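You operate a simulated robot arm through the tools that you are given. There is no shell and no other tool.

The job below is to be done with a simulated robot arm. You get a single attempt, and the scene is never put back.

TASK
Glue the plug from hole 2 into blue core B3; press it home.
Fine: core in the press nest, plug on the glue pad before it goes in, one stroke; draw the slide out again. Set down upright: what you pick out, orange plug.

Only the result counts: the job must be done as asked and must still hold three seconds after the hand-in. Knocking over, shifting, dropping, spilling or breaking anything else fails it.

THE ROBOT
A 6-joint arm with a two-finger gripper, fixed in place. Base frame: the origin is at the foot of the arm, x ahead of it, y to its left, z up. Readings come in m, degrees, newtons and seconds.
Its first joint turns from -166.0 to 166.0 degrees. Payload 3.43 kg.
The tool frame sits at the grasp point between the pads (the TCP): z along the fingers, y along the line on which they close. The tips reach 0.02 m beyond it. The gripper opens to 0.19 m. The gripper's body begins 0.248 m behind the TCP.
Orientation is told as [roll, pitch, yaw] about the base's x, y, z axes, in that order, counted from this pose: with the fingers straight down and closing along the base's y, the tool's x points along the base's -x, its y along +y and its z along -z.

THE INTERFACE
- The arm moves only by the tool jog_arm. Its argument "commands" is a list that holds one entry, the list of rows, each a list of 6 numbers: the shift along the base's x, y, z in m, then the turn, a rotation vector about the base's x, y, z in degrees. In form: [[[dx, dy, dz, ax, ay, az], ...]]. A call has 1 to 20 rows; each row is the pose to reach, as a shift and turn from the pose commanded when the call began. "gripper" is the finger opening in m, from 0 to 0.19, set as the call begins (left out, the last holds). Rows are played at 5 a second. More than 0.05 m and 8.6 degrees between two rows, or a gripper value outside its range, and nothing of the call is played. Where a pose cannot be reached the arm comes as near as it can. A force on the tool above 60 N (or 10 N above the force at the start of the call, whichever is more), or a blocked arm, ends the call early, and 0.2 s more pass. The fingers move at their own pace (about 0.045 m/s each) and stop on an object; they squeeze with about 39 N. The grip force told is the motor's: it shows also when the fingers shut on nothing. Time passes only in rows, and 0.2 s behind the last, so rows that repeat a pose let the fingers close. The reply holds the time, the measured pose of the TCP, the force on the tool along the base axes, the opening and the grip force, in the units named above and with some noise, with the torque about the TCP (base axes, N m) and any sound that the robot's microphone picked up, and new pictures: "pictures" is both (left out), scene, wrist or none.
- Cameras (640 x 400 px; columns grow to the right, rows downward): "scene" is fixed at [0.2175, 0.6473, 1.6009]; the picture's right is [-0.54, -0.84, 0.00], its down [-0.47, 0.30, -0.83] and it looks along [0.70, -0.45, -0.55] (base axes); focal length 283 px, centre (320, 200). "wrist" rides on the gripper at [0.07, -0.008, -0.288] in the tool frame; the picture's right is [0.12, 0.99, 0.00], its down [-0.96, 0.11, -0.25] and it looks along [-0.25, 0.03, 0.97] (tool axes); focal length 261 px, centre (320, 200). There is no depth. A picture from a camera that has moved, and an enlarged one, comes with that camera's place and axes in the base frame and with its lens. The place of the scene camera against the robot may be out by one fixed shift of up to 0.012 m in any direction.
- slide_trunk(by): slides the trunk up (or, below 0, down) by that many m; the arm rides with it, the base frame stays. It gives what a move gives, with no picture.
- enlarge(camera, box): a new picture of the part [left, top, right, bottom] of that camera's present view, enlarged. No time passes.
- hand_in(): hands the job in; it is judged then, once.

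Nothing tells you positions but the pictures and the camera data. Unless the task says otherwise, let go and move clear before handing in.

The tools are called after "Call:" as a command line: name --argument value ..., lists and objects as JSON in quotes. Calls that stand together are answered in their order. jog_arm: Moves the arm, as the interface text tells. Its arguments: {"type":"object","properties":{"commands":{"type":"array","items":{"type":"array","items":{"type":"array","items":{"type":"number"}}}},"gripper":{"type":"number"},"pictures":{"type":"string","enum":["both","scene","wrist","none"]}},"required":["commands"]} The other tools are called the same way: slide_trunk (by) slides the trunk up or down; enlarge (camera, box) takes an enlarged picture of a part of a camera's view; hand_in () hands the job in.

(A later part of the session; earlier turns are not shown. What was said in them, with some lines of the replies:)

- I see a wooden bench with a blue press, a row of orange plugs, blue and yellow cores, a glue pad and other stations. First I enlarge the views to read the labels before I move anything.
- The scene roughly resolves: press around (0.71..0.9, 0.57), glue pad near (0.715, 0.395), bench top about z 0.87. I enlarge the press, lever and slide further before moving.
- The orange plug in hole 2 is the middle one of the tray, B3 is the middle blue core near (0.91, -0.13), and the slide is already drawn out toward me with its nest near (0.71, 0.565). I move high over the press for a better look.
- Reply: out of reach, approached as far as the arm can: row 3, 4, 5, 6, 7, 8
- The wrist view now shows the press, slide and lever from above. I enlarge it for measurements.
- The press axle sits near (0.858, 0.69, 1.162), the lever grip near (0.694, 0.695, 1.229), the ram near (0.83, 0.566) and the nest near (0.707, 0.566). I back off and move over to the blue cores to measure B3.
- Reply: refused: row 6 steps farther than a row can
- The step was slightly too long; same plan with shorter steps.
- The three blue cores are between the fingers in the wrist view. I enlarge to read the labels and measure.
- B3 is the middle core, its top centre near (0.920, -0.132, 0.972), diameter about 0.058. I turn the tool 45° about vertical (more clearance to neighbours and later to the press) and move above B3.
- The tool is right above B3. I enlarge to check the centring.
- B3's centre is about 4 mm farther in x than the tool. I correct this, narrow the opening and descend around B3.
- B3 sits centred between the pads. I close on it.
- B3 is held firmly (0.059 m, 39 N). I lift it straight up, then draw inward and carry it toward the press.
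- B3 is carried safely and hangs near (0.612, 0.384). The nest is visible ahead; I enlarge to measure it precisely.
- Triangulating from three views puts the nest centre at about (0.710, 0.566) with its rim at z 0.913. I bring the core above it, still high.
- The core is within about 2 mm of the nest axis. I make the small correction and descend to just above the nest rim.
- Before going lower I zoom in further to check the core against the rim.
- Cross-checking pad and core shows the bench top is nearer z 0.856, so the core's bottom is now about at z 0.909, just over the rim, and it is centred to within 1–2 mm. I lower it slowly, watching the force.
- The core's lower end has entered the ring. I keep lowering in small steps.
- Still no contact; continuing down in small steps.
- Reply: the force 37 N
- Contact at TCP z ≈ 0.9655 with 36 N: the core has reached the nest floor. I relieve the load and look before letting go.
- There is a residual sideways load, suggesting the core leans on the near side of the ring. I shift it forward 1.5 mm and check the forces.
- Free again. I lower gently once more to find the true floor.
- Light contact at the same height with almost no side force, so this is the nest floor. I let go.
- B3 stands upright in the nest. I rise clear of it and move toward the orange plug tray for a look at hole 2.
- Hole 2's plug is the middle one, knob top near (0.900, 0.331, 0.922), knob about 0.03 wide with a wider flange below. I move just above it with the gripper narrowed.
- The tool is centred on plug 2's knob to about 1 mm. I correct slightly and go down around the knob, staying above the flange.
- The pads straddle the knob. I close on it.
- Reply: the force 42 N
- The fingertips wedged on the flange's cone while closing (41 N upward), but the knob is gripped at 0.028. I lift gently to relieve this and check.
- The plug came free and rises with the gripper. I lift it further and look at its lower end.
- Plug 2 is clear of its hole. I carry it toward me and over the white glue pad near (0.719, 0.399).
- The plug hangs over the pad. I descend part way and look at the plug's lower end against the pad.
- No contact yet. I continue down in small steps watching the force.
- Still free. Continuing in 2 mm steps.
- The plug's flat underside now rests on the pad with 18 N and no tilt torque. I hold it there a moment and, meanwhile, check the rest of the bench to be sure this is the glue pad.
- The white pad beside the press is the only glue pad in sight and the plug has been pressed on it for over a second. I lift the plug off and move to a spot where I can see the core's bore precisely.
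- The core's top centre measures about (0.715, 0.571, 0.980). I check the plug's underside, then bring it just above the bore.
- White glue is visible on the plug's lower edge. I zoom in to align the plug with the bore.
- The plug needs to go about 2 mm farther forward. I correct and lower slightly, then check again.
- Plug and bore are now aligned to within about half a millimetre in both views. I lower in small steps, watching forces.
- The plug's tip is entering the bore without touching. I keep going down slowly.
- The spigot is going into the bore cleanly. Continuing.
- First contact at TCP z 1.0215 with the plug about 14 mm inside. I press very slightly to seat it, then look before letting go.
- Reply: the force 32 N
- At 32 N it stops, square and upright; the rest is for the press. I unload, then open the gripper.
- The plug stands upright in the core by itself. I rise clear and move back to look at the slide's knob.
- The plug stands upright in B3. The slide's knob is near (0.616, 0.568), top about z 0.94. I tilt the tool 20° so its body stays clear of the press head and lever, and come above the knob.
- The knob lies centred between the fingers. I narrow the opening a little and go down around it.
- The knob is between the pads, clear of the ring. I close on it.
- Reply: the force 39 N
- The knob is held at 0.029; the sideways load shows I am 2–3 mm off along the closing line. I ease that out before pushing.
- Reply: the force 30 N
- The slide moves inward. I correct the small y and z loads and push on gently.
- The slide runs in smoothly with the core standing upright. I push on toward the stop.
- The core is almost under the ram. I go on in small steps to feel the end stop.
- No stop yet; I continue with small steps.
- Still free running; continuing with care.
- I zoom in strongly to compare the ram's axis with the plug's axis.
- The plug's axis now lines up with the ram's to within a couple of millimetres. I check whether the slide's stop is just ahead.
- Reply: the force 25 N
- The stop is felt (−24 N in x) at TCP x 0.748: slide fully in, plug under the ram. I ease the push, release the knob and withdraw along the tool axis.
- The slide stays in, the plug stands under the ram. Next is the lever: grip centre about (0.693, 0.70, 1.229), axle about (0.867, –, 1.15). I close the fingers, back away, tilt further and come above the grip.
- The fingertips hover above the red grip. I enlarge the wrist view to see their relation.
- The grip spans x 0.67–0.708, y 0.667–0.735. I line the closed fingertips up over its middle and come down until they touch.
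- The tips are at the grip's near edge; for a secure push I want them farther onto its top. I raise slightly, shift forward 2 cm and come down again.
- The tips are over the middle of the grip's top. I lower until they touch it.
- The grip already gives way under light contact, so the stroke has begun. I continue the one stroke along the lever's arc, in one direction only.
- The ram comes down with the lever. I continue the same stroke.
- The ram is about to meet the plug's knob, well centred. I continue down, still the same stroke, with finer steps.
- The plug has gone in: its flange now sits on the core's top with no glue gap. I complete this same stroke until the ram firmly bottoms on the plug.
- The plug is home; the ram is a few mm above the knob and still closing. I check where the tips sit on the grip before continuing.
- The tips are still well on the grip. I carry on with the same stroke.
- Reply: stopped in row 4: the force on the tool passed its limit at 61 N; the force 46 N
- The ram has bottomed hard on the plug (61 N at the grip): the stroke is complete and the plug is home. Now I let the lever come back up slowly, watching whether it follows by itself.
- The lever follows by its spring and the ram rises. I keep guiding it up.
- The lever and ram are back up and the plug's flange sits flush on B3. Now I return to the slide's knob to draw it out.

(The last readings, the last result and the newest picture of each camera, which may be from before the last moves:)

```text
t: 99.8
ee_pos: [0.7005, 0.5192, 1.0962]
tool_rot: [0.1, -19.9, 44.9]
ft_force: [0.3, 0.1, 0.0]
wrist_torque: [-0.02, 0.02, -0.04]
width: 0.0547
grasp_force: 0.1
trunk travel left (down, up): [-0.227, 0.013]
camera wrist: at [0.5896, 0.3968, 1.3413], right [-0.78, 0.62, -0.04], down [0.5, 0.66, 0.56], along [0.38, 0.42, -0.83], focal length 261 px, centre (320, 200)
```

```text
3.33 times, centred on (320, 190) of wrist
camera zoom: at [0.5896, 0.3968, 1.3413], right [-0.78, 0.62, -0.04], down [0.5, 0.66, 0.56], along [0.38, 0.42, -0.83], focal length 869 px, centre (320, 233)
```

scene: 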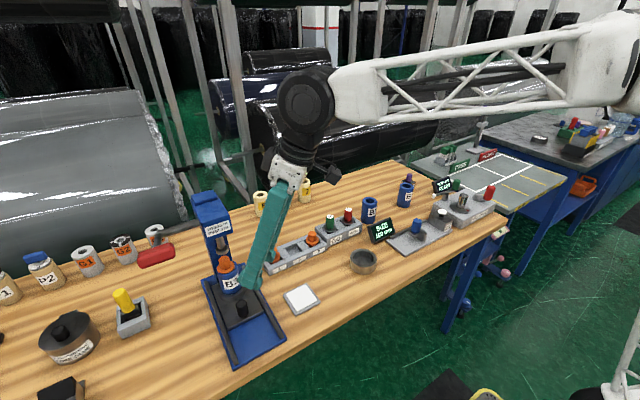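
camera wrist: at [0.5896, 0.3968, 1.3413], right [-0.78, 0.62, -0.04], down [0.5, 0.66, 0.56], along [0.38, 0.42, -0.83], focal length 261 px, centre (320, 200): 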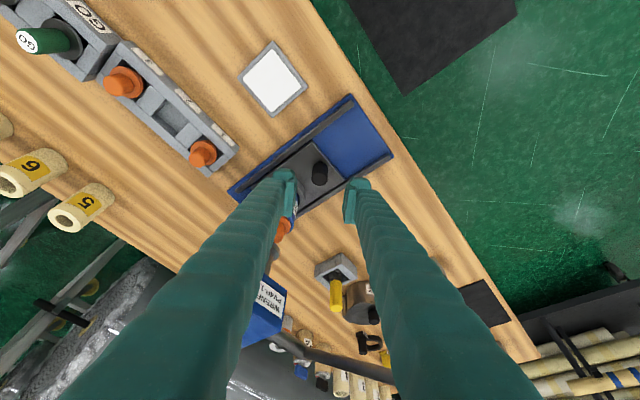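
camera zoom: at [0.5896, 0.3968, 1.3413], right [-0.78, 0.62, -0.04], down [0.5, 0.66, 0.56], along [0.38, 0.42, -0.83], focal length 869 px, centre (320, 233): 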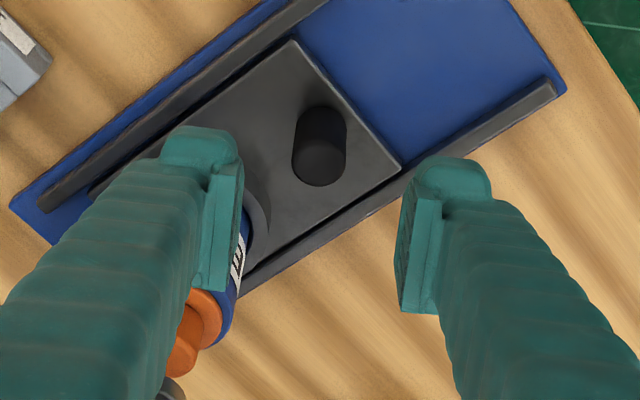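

Same view as when I left, so the slide has not moved. I go back down around the knob along the same line.

Call:
jog_arm --commands '[[[0.011, 0.011, -0.04, 0, 0, 0], [0.022, 0.022, -0.08, 0, 0, 0], [0.032, 0.032, -0.118, 0, 0, 0], [0.04, 0.04, -0.147, 0, 0, 0], [0.0465, 0.0465, -0.167, 0, 0, 0], [0.0465, 0.0465, -0.167, 0, 0, 0]]]' --gripper 0.055

Call:
enlarge --camera "wrist" --box '[250, 130, 410, 260]'

Call:
enlarge --camera "scene" --box '[190, 230, 280, 350]'

```text
t: 101.2
ee_pos: [0.7457, 0.5656, 0.9276]
tool_rot: [-0.1, -20.0, 45.1]
ft_force: [-0.6, -0.5, -0.6]
wrist_torque: [-0.02, -0.01, 0.01]
width: 0.0549
grasp_force: 0.0
trunk travel left (down, up): [-0.227, 0.013]
camera wrist: at [0.6354, 0.4444, 1.1736], right [-0.78, 0.62, -0.04], down [0.5, 0.66, 0.56], along [0.38, 0.42, -0.83], focal length 261 px, centre (320, 200)
```

scene: 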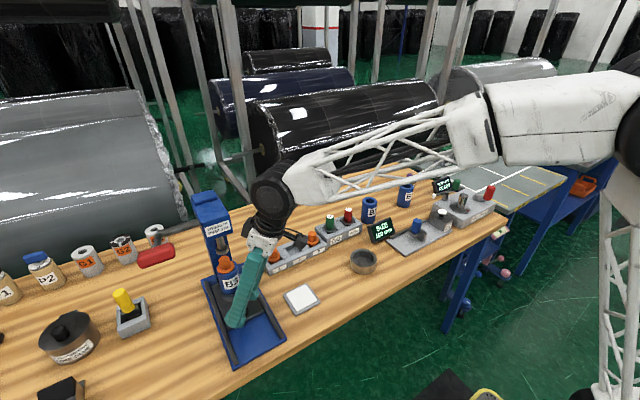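
wrist: 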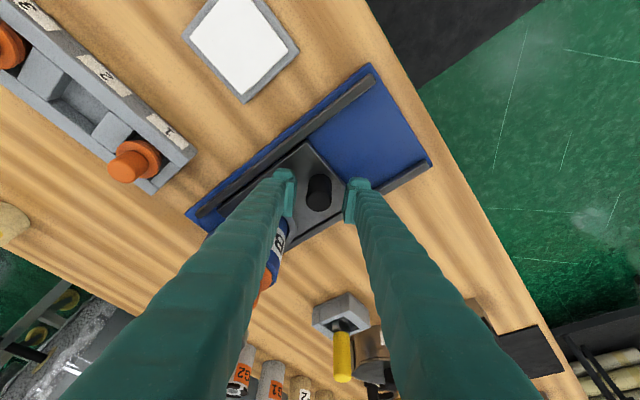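

```text
3.08 times, centred on (330, 195) of wrist
camera zoom: at [0.6354, 0.4444, 1.1736], right [-0.78, 0.62, -0.04], down [0.5, 0.66, 0.56], along [0.38, 0.42, -0.83], focal length 802 px, centre (289, 215)
```

zoom: 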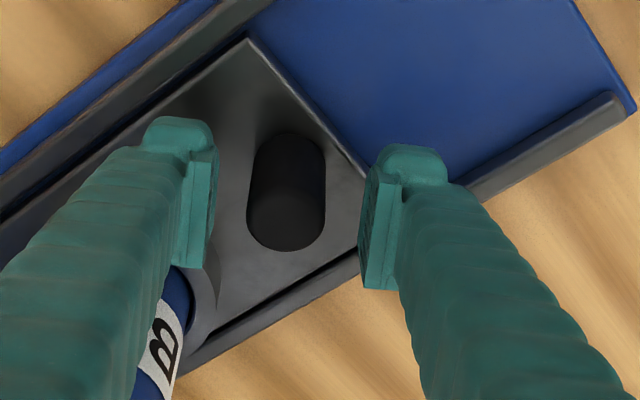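

```text
3.33 times, centred on (235, 290) of scene
camera zoom: at [0.2175, 0.6473, 1.6009], right [-0.54, -0.84, 0.0], down [-0.47, 0.3, -0.83], along [0.7, -0.45, -0.55], focal length 944 px, centre (603, -100)
```

zoom: 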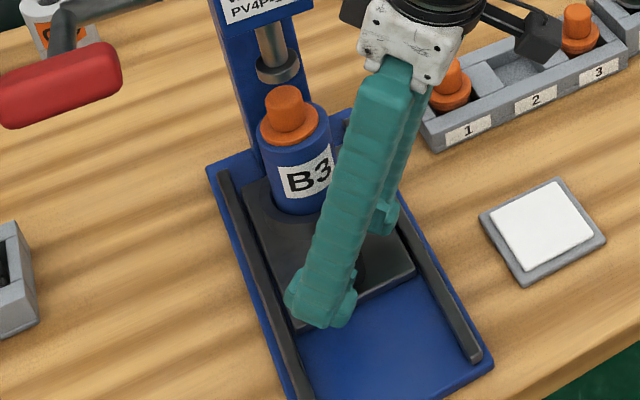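

The knob is between the pads again. I close on it and check the load.

Call:
jog_arm --commands '[[[0, 0, 0, 0, 0, 0], [0, 0, 0, 0, 0, 0], [0, 0, 0, 0, 0, 0], [0, 0, 0, 0, 0, 0], [0, 0, 0, 0, 0, 0]]]' --gripper 0.012 --pictures "none"

```text
t: 102.4
ee_pos: [0.7462, 0.5672, 0.9284]
tool_rot: [0.0, -20.1, 44.9]
ft_force: [-0.1, -4.3, -2.1]
wrist_torque: [-0.04, -0.03, -0.03]
width: 0.0286
grasp_force: 44.9
trunk travel left (down, up): [-0.227, 0.013]
```

Held cleanly. I draw the slide out slowly.

Call:
jog_arm --commands '[[[-0.002, 0, 0, 0, 0, 0], [-0.005, 0, 0, 0, 0, 0], [-0.009, 0, 0, 0, 0, 0], [-0.013, 0, 0, 0, 0, 0], [-0.018, 0, 0, 0, 0, 0], [-0.023, 0, 0, 0, 0, 0], [-0.028, 0, 0, 0, 0, 0], [-0.033, 0, 0, 0, 0, 0], [-0.037, 0, 0, 0, 0, 0], [-0.04, 0, 0, 0, 0, 0], [-0.04, 0, 0, 0, 0, 0]]]'

Call:
enlarge --camera "scene" --box '[190, 230, 280, 350]'

```text
t: 104.8
ee_pos: [0.7054, 0.5657, 0.9289]
tool_rot: [-0.1, -20.1, 45.0]
ft_force: [-0.2, -3.1, -13.1]
wrist_torque: [-0.08, 0.04, 0.02]
width: 0.0287
grasp_force: 45.6
trunk travel left (down, up): [-0.227, 0.013]
camera wrist: at [0.5953, 0.4439, 1.1742], right [-0.78, 0.62, -0.04], down [0.5, 0.66, 0.56], along [0.38, 0.42, -0.83], focal length 261 px, centre (320, 200)
```

scene: 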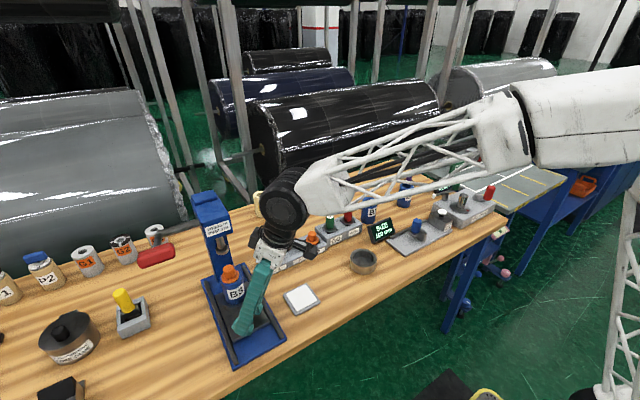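
wrist: 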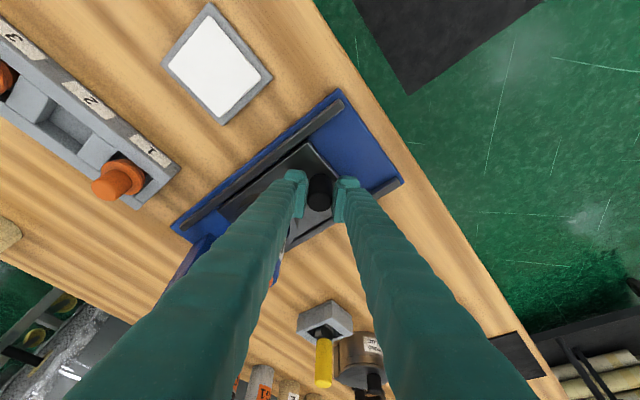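

```text
3.33 times, centred on (235, 290) of scene
camera zoom: at [0.2175, 0.6473, 1.6009], right [-0.54, -0.84, 0.0], down [-0.47, 0.3, -0.83], along [0.7, -0.45, -0.55], focal length 944 px, centre (603, -100)
```

zoom: 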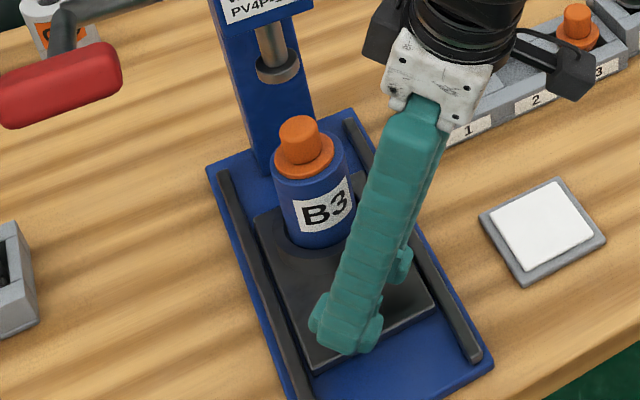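

The slide follows with the core upright. I continue, easing the small vertical load.

Call:
jog_arm --commands '[[[-0.003, 0, -0.0005, 0, 0, 0], [-0.008, 0, -0.0008, 0, 0, 0], [-0.013, 0, -0.0008, 0, 0, 0], [-0.018, 0, -0.0008, 0, 0, 0], [-0.023, 0, -0.0008, 0, 0, 0], [-0.028, 0, -0.0008, 0, 0, 0], [-0.033, 0, -0.0008, 0, 0, 0], [-0.038, 0, -0.0008, 0, 0, 0], [-0.043, 0, -0.0008, 0, 0, 0], [-0.047, 0, -0.0008, 0, 0, 0], [-0.05, 0, -0.0008, 0, 0, 0], [-0.05, 0, -0.0008, 0, 0, 0]]]' --pictures "scene"

```text
t: 107.4
ee_pos: [0.6562, 0.5663, 0.9284]
tool_rot: [0.0, -20.1, 45.0]
ft_force: [0.0, -2.5, -0.1]
wrist_torque: [-0.07, 0.03, 0.02]
width: 0.0285
grasp_force: 45.3
trunk travel left (down, up): [-0.227, 0.013]
```

scene: 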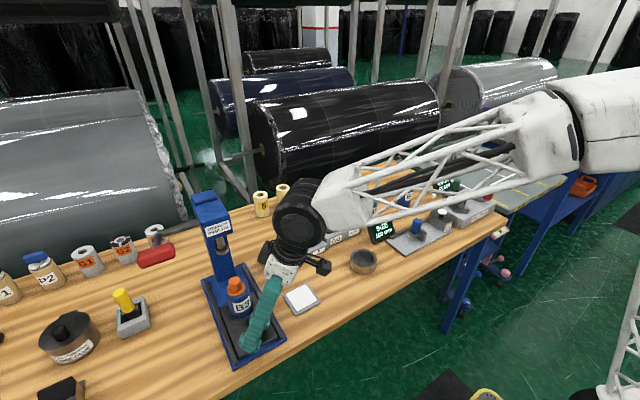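

Call:
jog_arm --commands '[[[-0.003, 0, 0, 0, 0, 0], [-0.008, 0, 0, 0, 0, 0], [-0.013, 0, 0, 0, 0, 0], [-0.018, 0, 0, 0, 0, 0], [-0.023, 0, 0, 0, 0, 0], [-0.028, 0, 0, 0, 0, 0], [-0.032, 0, 0, 0, 0, 0], [-0.035, 0, 0, 0, 0, 0], [-0.037, 0, 0, 0, 0, 0], [-0.037, 0, 0, 0, 0, 0]]]' --pictures "none"

```text
t: 109.6
ee_pos: [0.6191, 0.5657, 0.9291]
tool_rot: [0.0, -19.9, 45.0]
ft_force: [-2.5, -0.7, 3.7]
wrist_torque: [-0.01, 0.01, 0.02]
width: 0.0286
grasp_force: 45.2
trunk travel left (down, up): [-0.227, 0.013]
```

Call:
jog_arm --commands '[[[-0.0015, 0, 0, 0, 0, 0], [-0.003, 0, 0, 0, 0, 0], [-0.0045, 0, 0, 0, 0, 0], [-0.0045, 0, 0, 0, 0, 0]]]' --pictures "none"

```text
t: 110.6
ee_pos: [0.6171, 0.5658, 0.9296]
tool_rot: [0.0, -20.2, 44.9]
ft_force: [26.3, 4.7, -0.5]
wrist_torque: [0.08, -0.24, -0.08]
width: 0.0286
grasp_force: 44.7
trunk travel left (down, up): [-0.227, 0.013]
```

The outer stop is reached (26 N). I ease the pull, let go of the knob and withdraw along the tool axis.

Call:
jog_arm --commands '[[[0.001, 0, 0, 0, 0, 0], [0.002, 0, 0, 0, 0, 0], [0.002, 0, 0, 0, 0, 0]]]' --pictures "none"

Call:
jog_arm --commands '[[[0, 0, 0, 0, 0, 0], [0, 0, 0, 0, 0, 0], [0, 0, 0, 0, 0, 0], [0, 0, 0, 0, 0, 0]]]' --gripper 0.052 --pictures "wrist"

Call:
jog_arm --commands '[[[-0.005, -0.005, 0.02, 0, 0, 0], [-0.012, -0.012, 0.047, 0, 0, 0], [-0.022, -0.022, 0.085, 0, 0, 0], [-0.032, -0.032, 0.125, 0, 0, 0], [-0.05, -0.06, 0.155, 0, 0, 0], [-0.075, -0.095, 0.175, 0, 0, 0], [-0.095, -0.135, 0.19, 0, 0, 0], [-0.11, -0.175, 0.2, 0, 0, 0], [-0.11, -0.175, 0.2, 0, 0, 0]]]'

Call:
enlarge --camera "scene" --box '[180, 190, 310, 380]'

Call:
enlarge --camera "scene" --box '[215, 265, 275, 335]'

```text
t: 111.4
ee_pos: [0.616, 0.5659, 0.9281]
tool_rot: [0.1, -20.1, 44.9]
ft_force: [23.1, -5.1, 5.4]
wrist_torque: [-0.07, -0.17, -0.04]
width: 0.0286
grasp_force: 44.9
trunk travel left (down, up): [-0.227, 0.013]
```

```text
t: 112.4
ee_pos: [0.6152, 0.5665, 0.9289]
tool_rot: [0.0, -19.9, 45.0]
ft_force: [0.8, -0.2, 0.4]
wrist_torque: [-0.01, -0.02, 0.01]
width: 0.0519
grasp_force: 0.1
trunk travel left (down, up): [-0.227, 0.013]
camera wrist: at [0.5055, 0.4438, 1.1738], right [-0.78, 0.62, -0.04], down [0.5, 0.66, 0.56], along [0.38, 0.42, -0.83], focal length 261 px, centre (320, 200)
```

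wrist: 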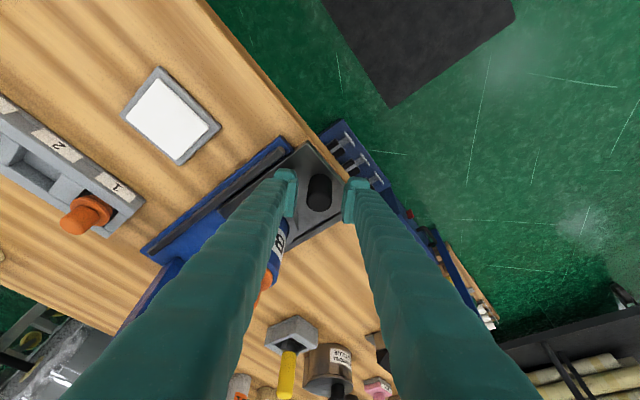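

```text
t: 114.4
ee_pos: [0.5053, 0.3913, 1.1292]
tool_rot: [0.1, -20.0, 45.0]
ft_force: [0.5, 0.4, 0.1]
wrist_torque: [0.0, -0.04, 0.02]
width: 0.0522
grasp_force: 0.1
trunk travel left (down, up): [-0.227, 0.013]
camera wrist: at [0.3955, 0.2685, 1.3744], right [-0.78, 0.62, -0.04], down [0.5, 0.66, 0.56], along [0.38, 0.42, -0.83], focal length 261 px, centre (320, 200)
```

scene: 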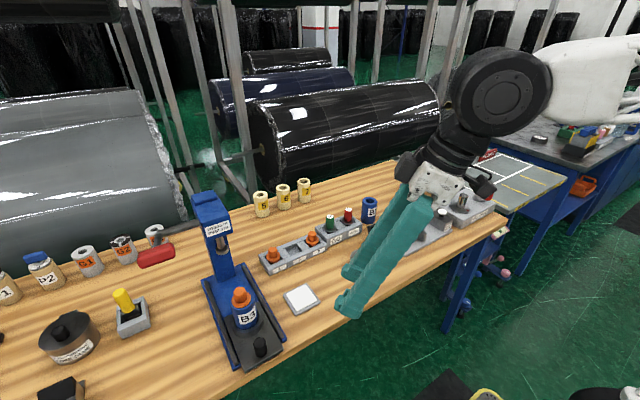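
wrist: 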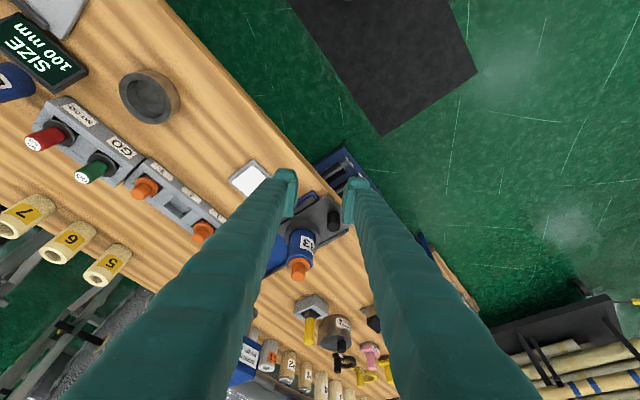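

```text
2.11 times, centred on (245, 285) of scene
camera zoom: at [0.2175, 0.6473, 1.6009], right [-0.54, -0.84, 0.0], down [-0.47, 0.3, -0.83], along [0.7, -0.45, -0.55], focal length 596 px, centre (478, 21)
```

zoom: 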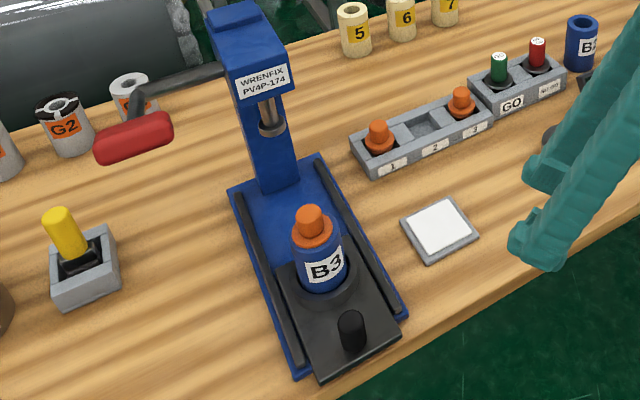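

```text
5.71 times, centred on (245, 300) of scene
camera zoom: at [0.2175, 0.6473, 1.6009], right [-0.54, -0.84, 0.0], down [-0.47, 0.3, -0.83], along [0.7, -0.45, -0.55], focal length 1618 px, centre (749, -371)
```

zoom: 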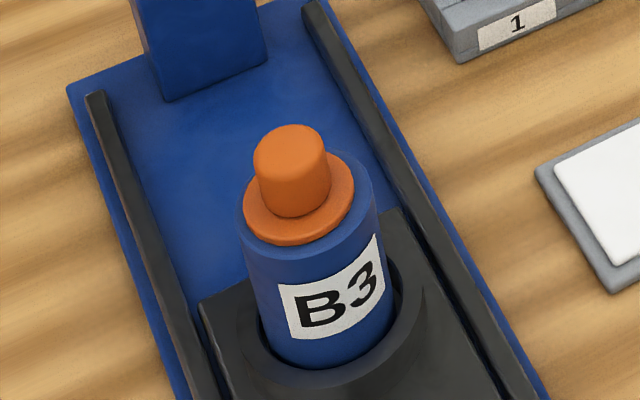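

B3 stands upright in the nest with the plug's flange flush on it, slide drawn out, lever and ram up, and the gripper is open and clear. One last check of the neighbouring objects before handing in.

Call:
jog_arm --commands '[[[-0.02, -0.03, 0.03, 0, 0, 0], [-0.04, -0.06, 0.06, 0, 0, 0], [-0.05, -0.09, 0.09, 0, 0, 0], [-0.05, -0.09, 0.09, 0, 0, 0], [-0.05, -0.09, 0.09, 0, 0, 0]]]'

Call:
enlarge --camera "scene" --box '[240, 160, 440, 285]'

Call:
enlarge --camera "wrist" --box '[140, 80, 400, 300]'

```text
t: 115.6
ee_pos: [0.4567, 0.3006, 1.2195]
tool_rot: [-0.1, -20.1, 45.0]
ft_force: [-0.9, 0.4, 0.0]
wrist_torque: [0.0, -0.04, -0.02]
width: 0.052
grasp_force: 0.1
trunk travel left (down, up): [-0.227, 0.013]
camera wrist: at [0.3456, 0.1782, 1.4652], right [-0.78, 0.62, -0.04], down [0.5, 0.66, 0.56], along [0.38, 0.42, -0.83], focal length 261 px, centre (320, 200)
```

scene: 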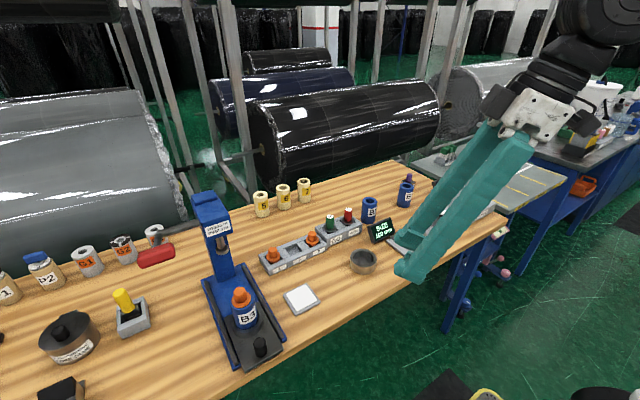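
wrist: 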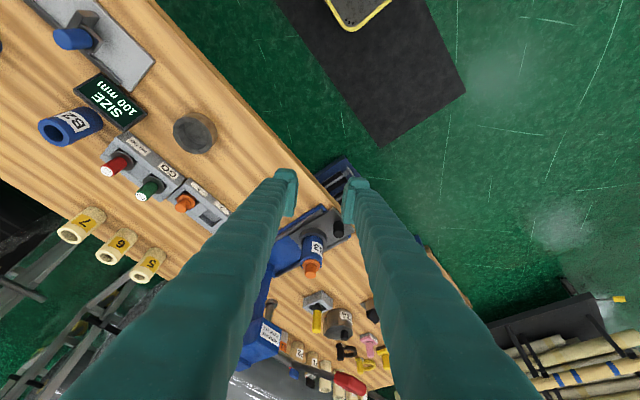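

```text
3.20 times, centred on (340, 222) of scene
camera zoom: at [0.2175, 0.6473, 1.6009], right [-0.54, -0.84, 0.0], down [-0.47, 0.3, -0.83], along [0.7, -0.45, -0.55], focal length 906 px, centre (256, 128)
```

zoom: 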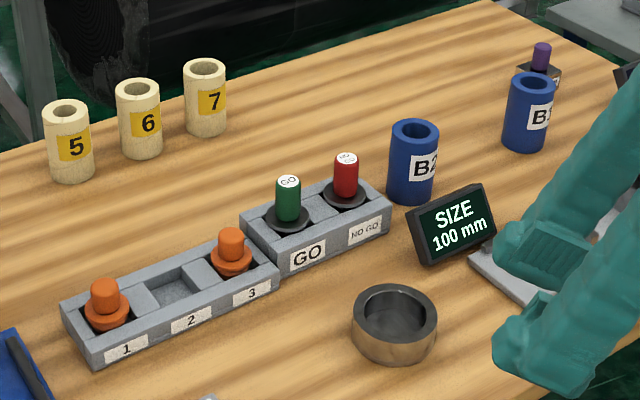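

```text
1.82 times, centred on (270, 190) of wrist
camera zoom: at [0.3456, 0.1782, 1.4652], right [-0.78, 0.62, -0.04], down [0.5, 0.66, 0.56], along [0.38, 0.42, -0.83], focal length 474 px, centre (411, 218)
```

zoom: 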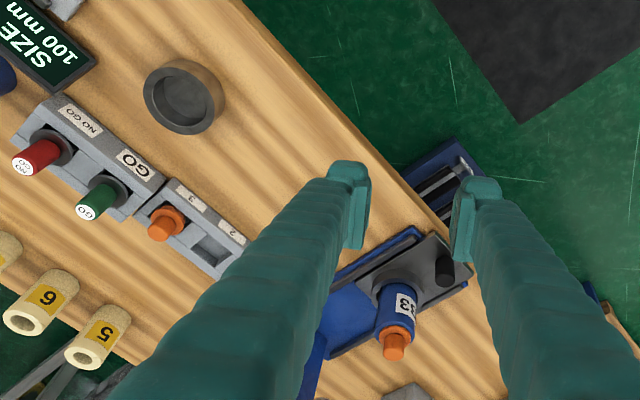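

Everything else stands where it was: the tray with plugs 1 and 3, cores B1 and B2, the gauges and the pad. B3 is upright in the drawn-out nest with the orange plug pressed home, and the arm is clear, so I hand in.

Call:
hand_in

```text
The job is handed in.
```

I glued the orange plug from hole 2 into blue core B3, pressed it home with one lever stroke, and handed the job in. I haven't seen a verdict.

- **Core:** B3 stands upright in the press nest. I left it there, because I read the task as not asking to take it out after pressing.
- **Glue:** I held the plug's underside on the white pad beside the press for over a second. A white band of glue showed on it afterwards. That pad carries no label. I took it as the glue pad because I saw no other flat pad near the press.
- **Pressing:** I started the plug in the bore by hand, then pushed the slide in to its stop and pulled the lever down once. The lever went down until the ram stopped hard at about 61 N, the tool's force limit. The plug's flange now sits flush on the core with no gap showing.
- **Slide and lever:** The lever and ram came back up, and the slide is drawn out to its outer stop.
- **Everything else:** Plugs 1 and 3, cores B1 and B2, the gauges and the pad looked unmoved in the last pictures. The gripper is open and clear.
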